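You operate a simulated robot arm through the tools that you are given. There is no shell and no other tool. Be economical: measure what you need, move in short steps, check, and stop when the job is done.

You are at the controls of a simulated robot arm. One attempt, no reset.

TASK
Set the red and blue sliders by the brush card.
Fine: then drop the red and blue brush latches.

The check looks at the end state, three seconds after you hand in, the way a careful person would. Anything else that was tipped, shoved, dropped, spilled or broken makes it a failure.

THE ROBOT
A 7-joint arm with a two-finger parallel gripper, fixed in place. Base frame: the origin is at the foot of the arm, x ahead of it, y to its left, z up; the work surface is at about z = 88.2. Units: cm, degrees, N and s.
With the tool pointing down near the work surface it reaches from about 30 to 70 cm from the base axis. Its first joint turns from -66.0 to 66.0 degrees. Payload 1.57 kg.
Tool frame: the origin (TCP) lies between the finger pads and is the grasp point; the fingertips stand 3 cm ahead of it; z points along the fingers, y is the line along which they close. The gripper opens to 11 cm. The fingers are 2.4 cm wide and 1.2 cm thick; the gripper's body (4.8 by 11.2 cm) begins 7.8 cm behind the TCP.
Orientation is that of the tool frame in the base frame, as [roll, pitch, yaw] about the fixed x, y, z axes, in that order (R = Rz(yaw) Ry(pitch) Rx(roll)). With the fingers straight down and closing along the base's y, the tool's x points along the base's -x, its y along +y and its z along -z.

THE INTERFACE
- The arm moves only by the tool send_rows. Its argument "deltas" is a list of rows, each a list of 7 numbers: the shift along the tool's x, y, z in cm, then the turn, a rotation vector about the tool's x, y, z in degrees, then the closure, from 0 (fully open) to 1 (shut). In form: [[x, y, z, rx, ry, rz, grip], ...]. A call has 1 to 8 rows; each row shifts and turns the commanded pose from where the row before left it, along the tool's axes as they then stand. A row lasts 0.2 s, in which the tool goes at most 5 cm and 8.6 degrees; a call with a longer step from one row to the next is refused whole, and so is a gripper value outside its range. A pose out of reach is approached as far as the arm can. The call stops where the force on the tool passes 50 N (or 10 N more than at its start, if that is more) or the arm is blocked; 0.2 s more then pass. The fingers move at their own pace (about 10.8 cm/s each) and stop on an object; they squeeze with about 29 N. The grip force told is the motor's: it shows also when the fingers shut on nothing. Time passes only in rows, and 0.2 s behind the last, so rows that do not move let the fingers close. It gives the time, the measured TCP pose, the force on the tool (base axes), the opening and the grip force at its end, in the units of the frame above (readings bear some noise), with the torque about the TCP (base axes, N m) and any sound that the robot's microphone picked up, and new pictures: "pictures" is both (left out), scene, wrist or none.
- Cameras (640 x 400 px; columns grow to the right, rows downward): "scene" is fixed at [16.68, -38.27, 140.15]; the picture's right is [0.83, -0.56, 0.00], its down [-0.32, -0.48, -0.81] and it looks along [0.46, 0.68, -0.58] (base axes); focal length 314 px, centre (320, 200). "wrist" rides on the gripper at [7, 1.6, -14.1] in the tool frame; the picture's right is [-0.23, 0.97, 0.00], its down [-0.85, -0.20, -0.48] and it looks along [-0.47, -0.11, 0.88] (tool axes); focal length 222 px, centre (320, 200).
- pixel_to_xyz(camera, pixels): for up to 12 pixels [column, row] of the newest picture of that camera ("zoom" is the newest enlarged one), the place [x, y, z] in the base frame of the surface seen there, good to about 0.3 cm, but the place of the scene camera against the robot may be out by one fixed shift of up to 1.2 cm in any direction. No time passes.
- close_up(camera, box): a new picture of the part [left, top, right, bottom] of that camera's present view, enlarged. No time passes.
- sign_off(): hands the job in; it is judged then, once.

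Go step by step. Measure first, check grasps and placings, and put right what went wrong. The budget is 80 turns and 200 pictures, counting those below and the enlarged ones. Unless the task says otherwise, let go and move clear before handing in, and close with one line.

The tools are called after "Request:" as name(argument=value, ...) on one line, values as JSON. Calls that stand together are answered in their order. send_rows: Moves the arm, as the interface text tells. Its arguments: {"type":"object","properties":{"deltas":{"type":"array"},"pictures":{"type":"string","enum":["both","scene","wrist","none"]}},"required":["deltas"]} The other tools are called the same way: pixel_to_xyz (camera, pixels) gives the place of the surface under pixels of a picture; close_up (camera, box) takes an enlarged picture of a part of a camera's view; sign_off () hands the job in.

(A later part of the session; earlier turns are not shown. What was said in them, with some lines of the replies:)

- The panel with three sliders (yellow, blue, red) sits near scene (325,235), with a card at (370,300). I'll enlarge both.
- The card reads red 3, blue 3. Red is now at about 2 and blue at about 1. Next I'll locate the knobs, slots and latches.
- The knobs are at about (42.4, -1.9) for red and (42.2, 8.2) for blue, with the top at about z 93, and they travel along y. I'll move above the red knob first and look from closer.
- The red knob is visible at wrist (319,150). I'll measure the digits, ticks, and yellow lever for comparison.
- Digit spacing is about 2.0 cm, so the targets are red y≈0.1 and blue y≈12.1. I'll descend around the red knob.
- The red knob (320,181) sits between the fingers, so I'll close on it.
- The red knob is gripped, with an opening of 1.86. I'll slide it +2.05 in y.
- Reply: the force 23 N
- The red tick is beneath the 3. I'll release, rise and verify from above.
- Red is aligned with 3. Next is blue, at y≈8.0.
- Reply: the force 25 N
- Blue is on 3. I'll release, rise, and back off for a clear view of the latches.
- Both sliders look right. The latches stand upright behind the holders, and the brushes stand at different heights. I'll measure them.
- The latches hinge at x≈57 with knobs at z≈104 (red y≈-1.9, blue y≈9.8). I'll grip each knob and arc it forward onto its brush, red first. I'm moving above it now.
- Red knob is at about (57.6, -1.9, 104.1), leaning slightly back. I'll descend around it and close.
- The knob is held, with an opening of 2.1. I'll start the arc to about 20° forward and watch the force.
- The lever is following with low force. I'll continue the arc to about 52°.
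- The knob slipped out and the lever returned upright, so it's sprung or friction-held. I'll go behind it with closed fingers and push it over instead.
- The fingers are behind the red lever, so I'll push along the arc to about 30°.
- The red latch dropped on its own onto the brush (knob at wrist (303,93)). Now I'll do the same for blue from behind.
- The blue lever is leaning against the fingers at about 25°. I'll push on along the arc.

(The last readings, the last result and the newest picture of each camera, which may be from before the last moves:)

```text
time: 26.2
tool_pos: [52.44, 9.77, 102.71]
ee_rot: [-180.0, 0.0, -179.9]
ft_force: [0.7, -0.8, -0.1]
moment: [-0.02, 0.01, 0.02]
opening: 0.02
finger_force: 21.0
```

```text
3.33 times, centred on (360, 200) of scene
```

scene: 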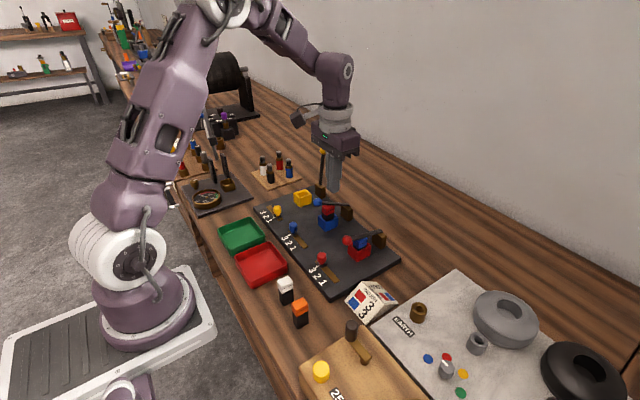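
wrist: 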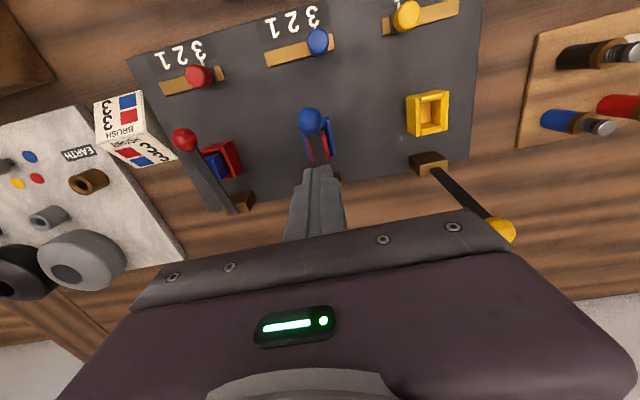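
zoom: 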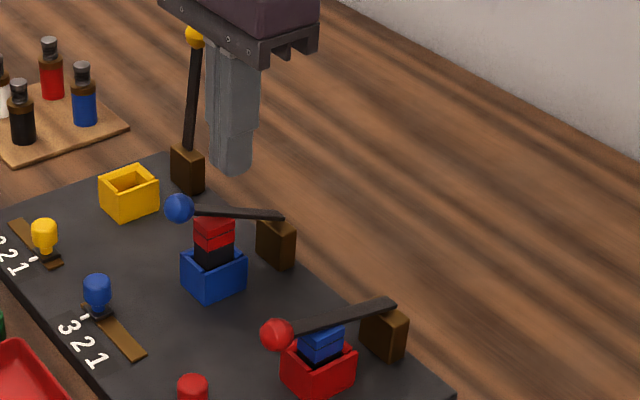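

Both latches now lie on their brushes. I'll retreat upward and check the end state.

Request:
send_rows(deltas=[[0, 0, -4.5, 0, 0, 0, 1], [0, 0, -4.5, 0, 0, 0, 1], [3, 0, -3, 0, 0, 0, 0.8], [4.5, 0, 0, 0, 0, 0, 0.5], [4.5, 0, 0, 0, 0, 0, 0.5], [4, 0, 0, 0, 0, 0, 0.5], [0, 0, 0, 0, 0, 0, 0.5], [0, 0, 0, 0, 0, 0, 0.5]])

Request:
close_up(camera="scene", box=[240, 150, 410, 290])

Request:
close_up(camera="wrist", box=[160, 80, 420, 250])

```text
time: 28.0
tool_pos: [36.25, 10.04, 114.53]
ee_rot: [180.0, -0.1, -179.9]
ft_force: [0.7, 0.0, 0.0]
moment: [0.03, 0.02, 0.03]
opening: 5.51
finger_force: 0.1
```

scene: 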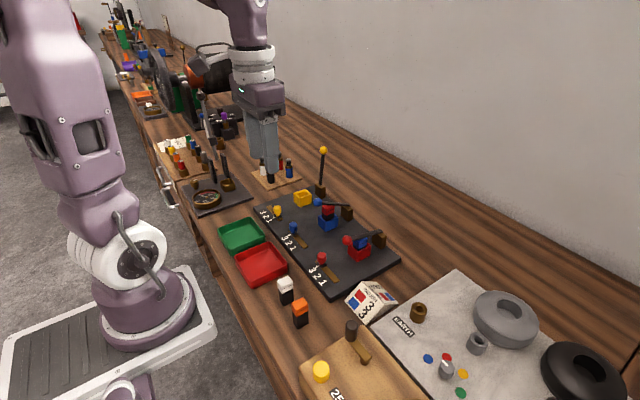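
wrist: 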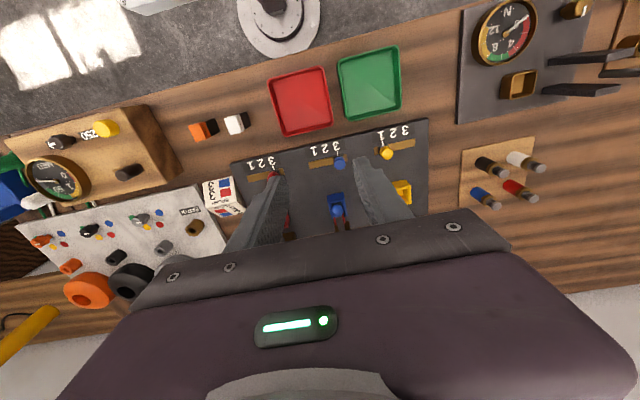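

```text
2.86 times, centred on (325, 220) of scene
```

zoom: 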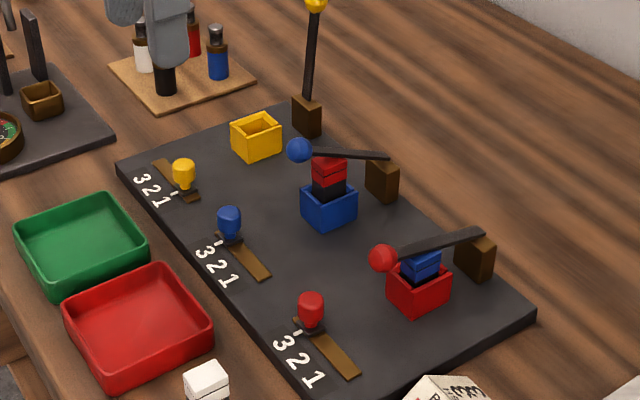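

```text
2.35 times, centred on (290, 165) of wrist
```

zoom: 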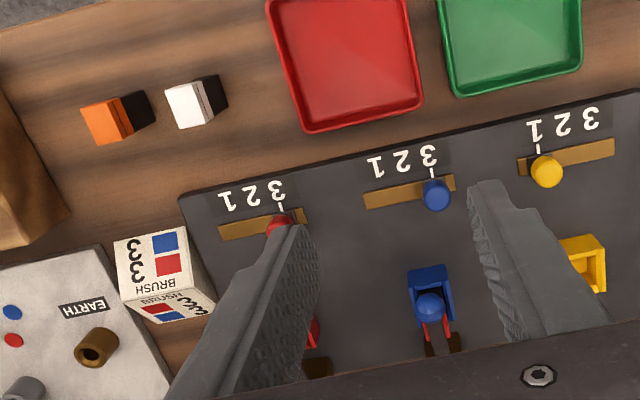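

Both slider ticks sit at 3, both latches rest on their brushes, and nothing else has moved. I'm handing in.

Request:
sign_off()

```text
The job is handed in.
```

The red and blue sliders are both set to 3, as the card shows, and both latches are down on their brushes. The blue brush is in the red holder and the red brush is in the blue one; I found them that way and left them, since you didn't ask for a swap.
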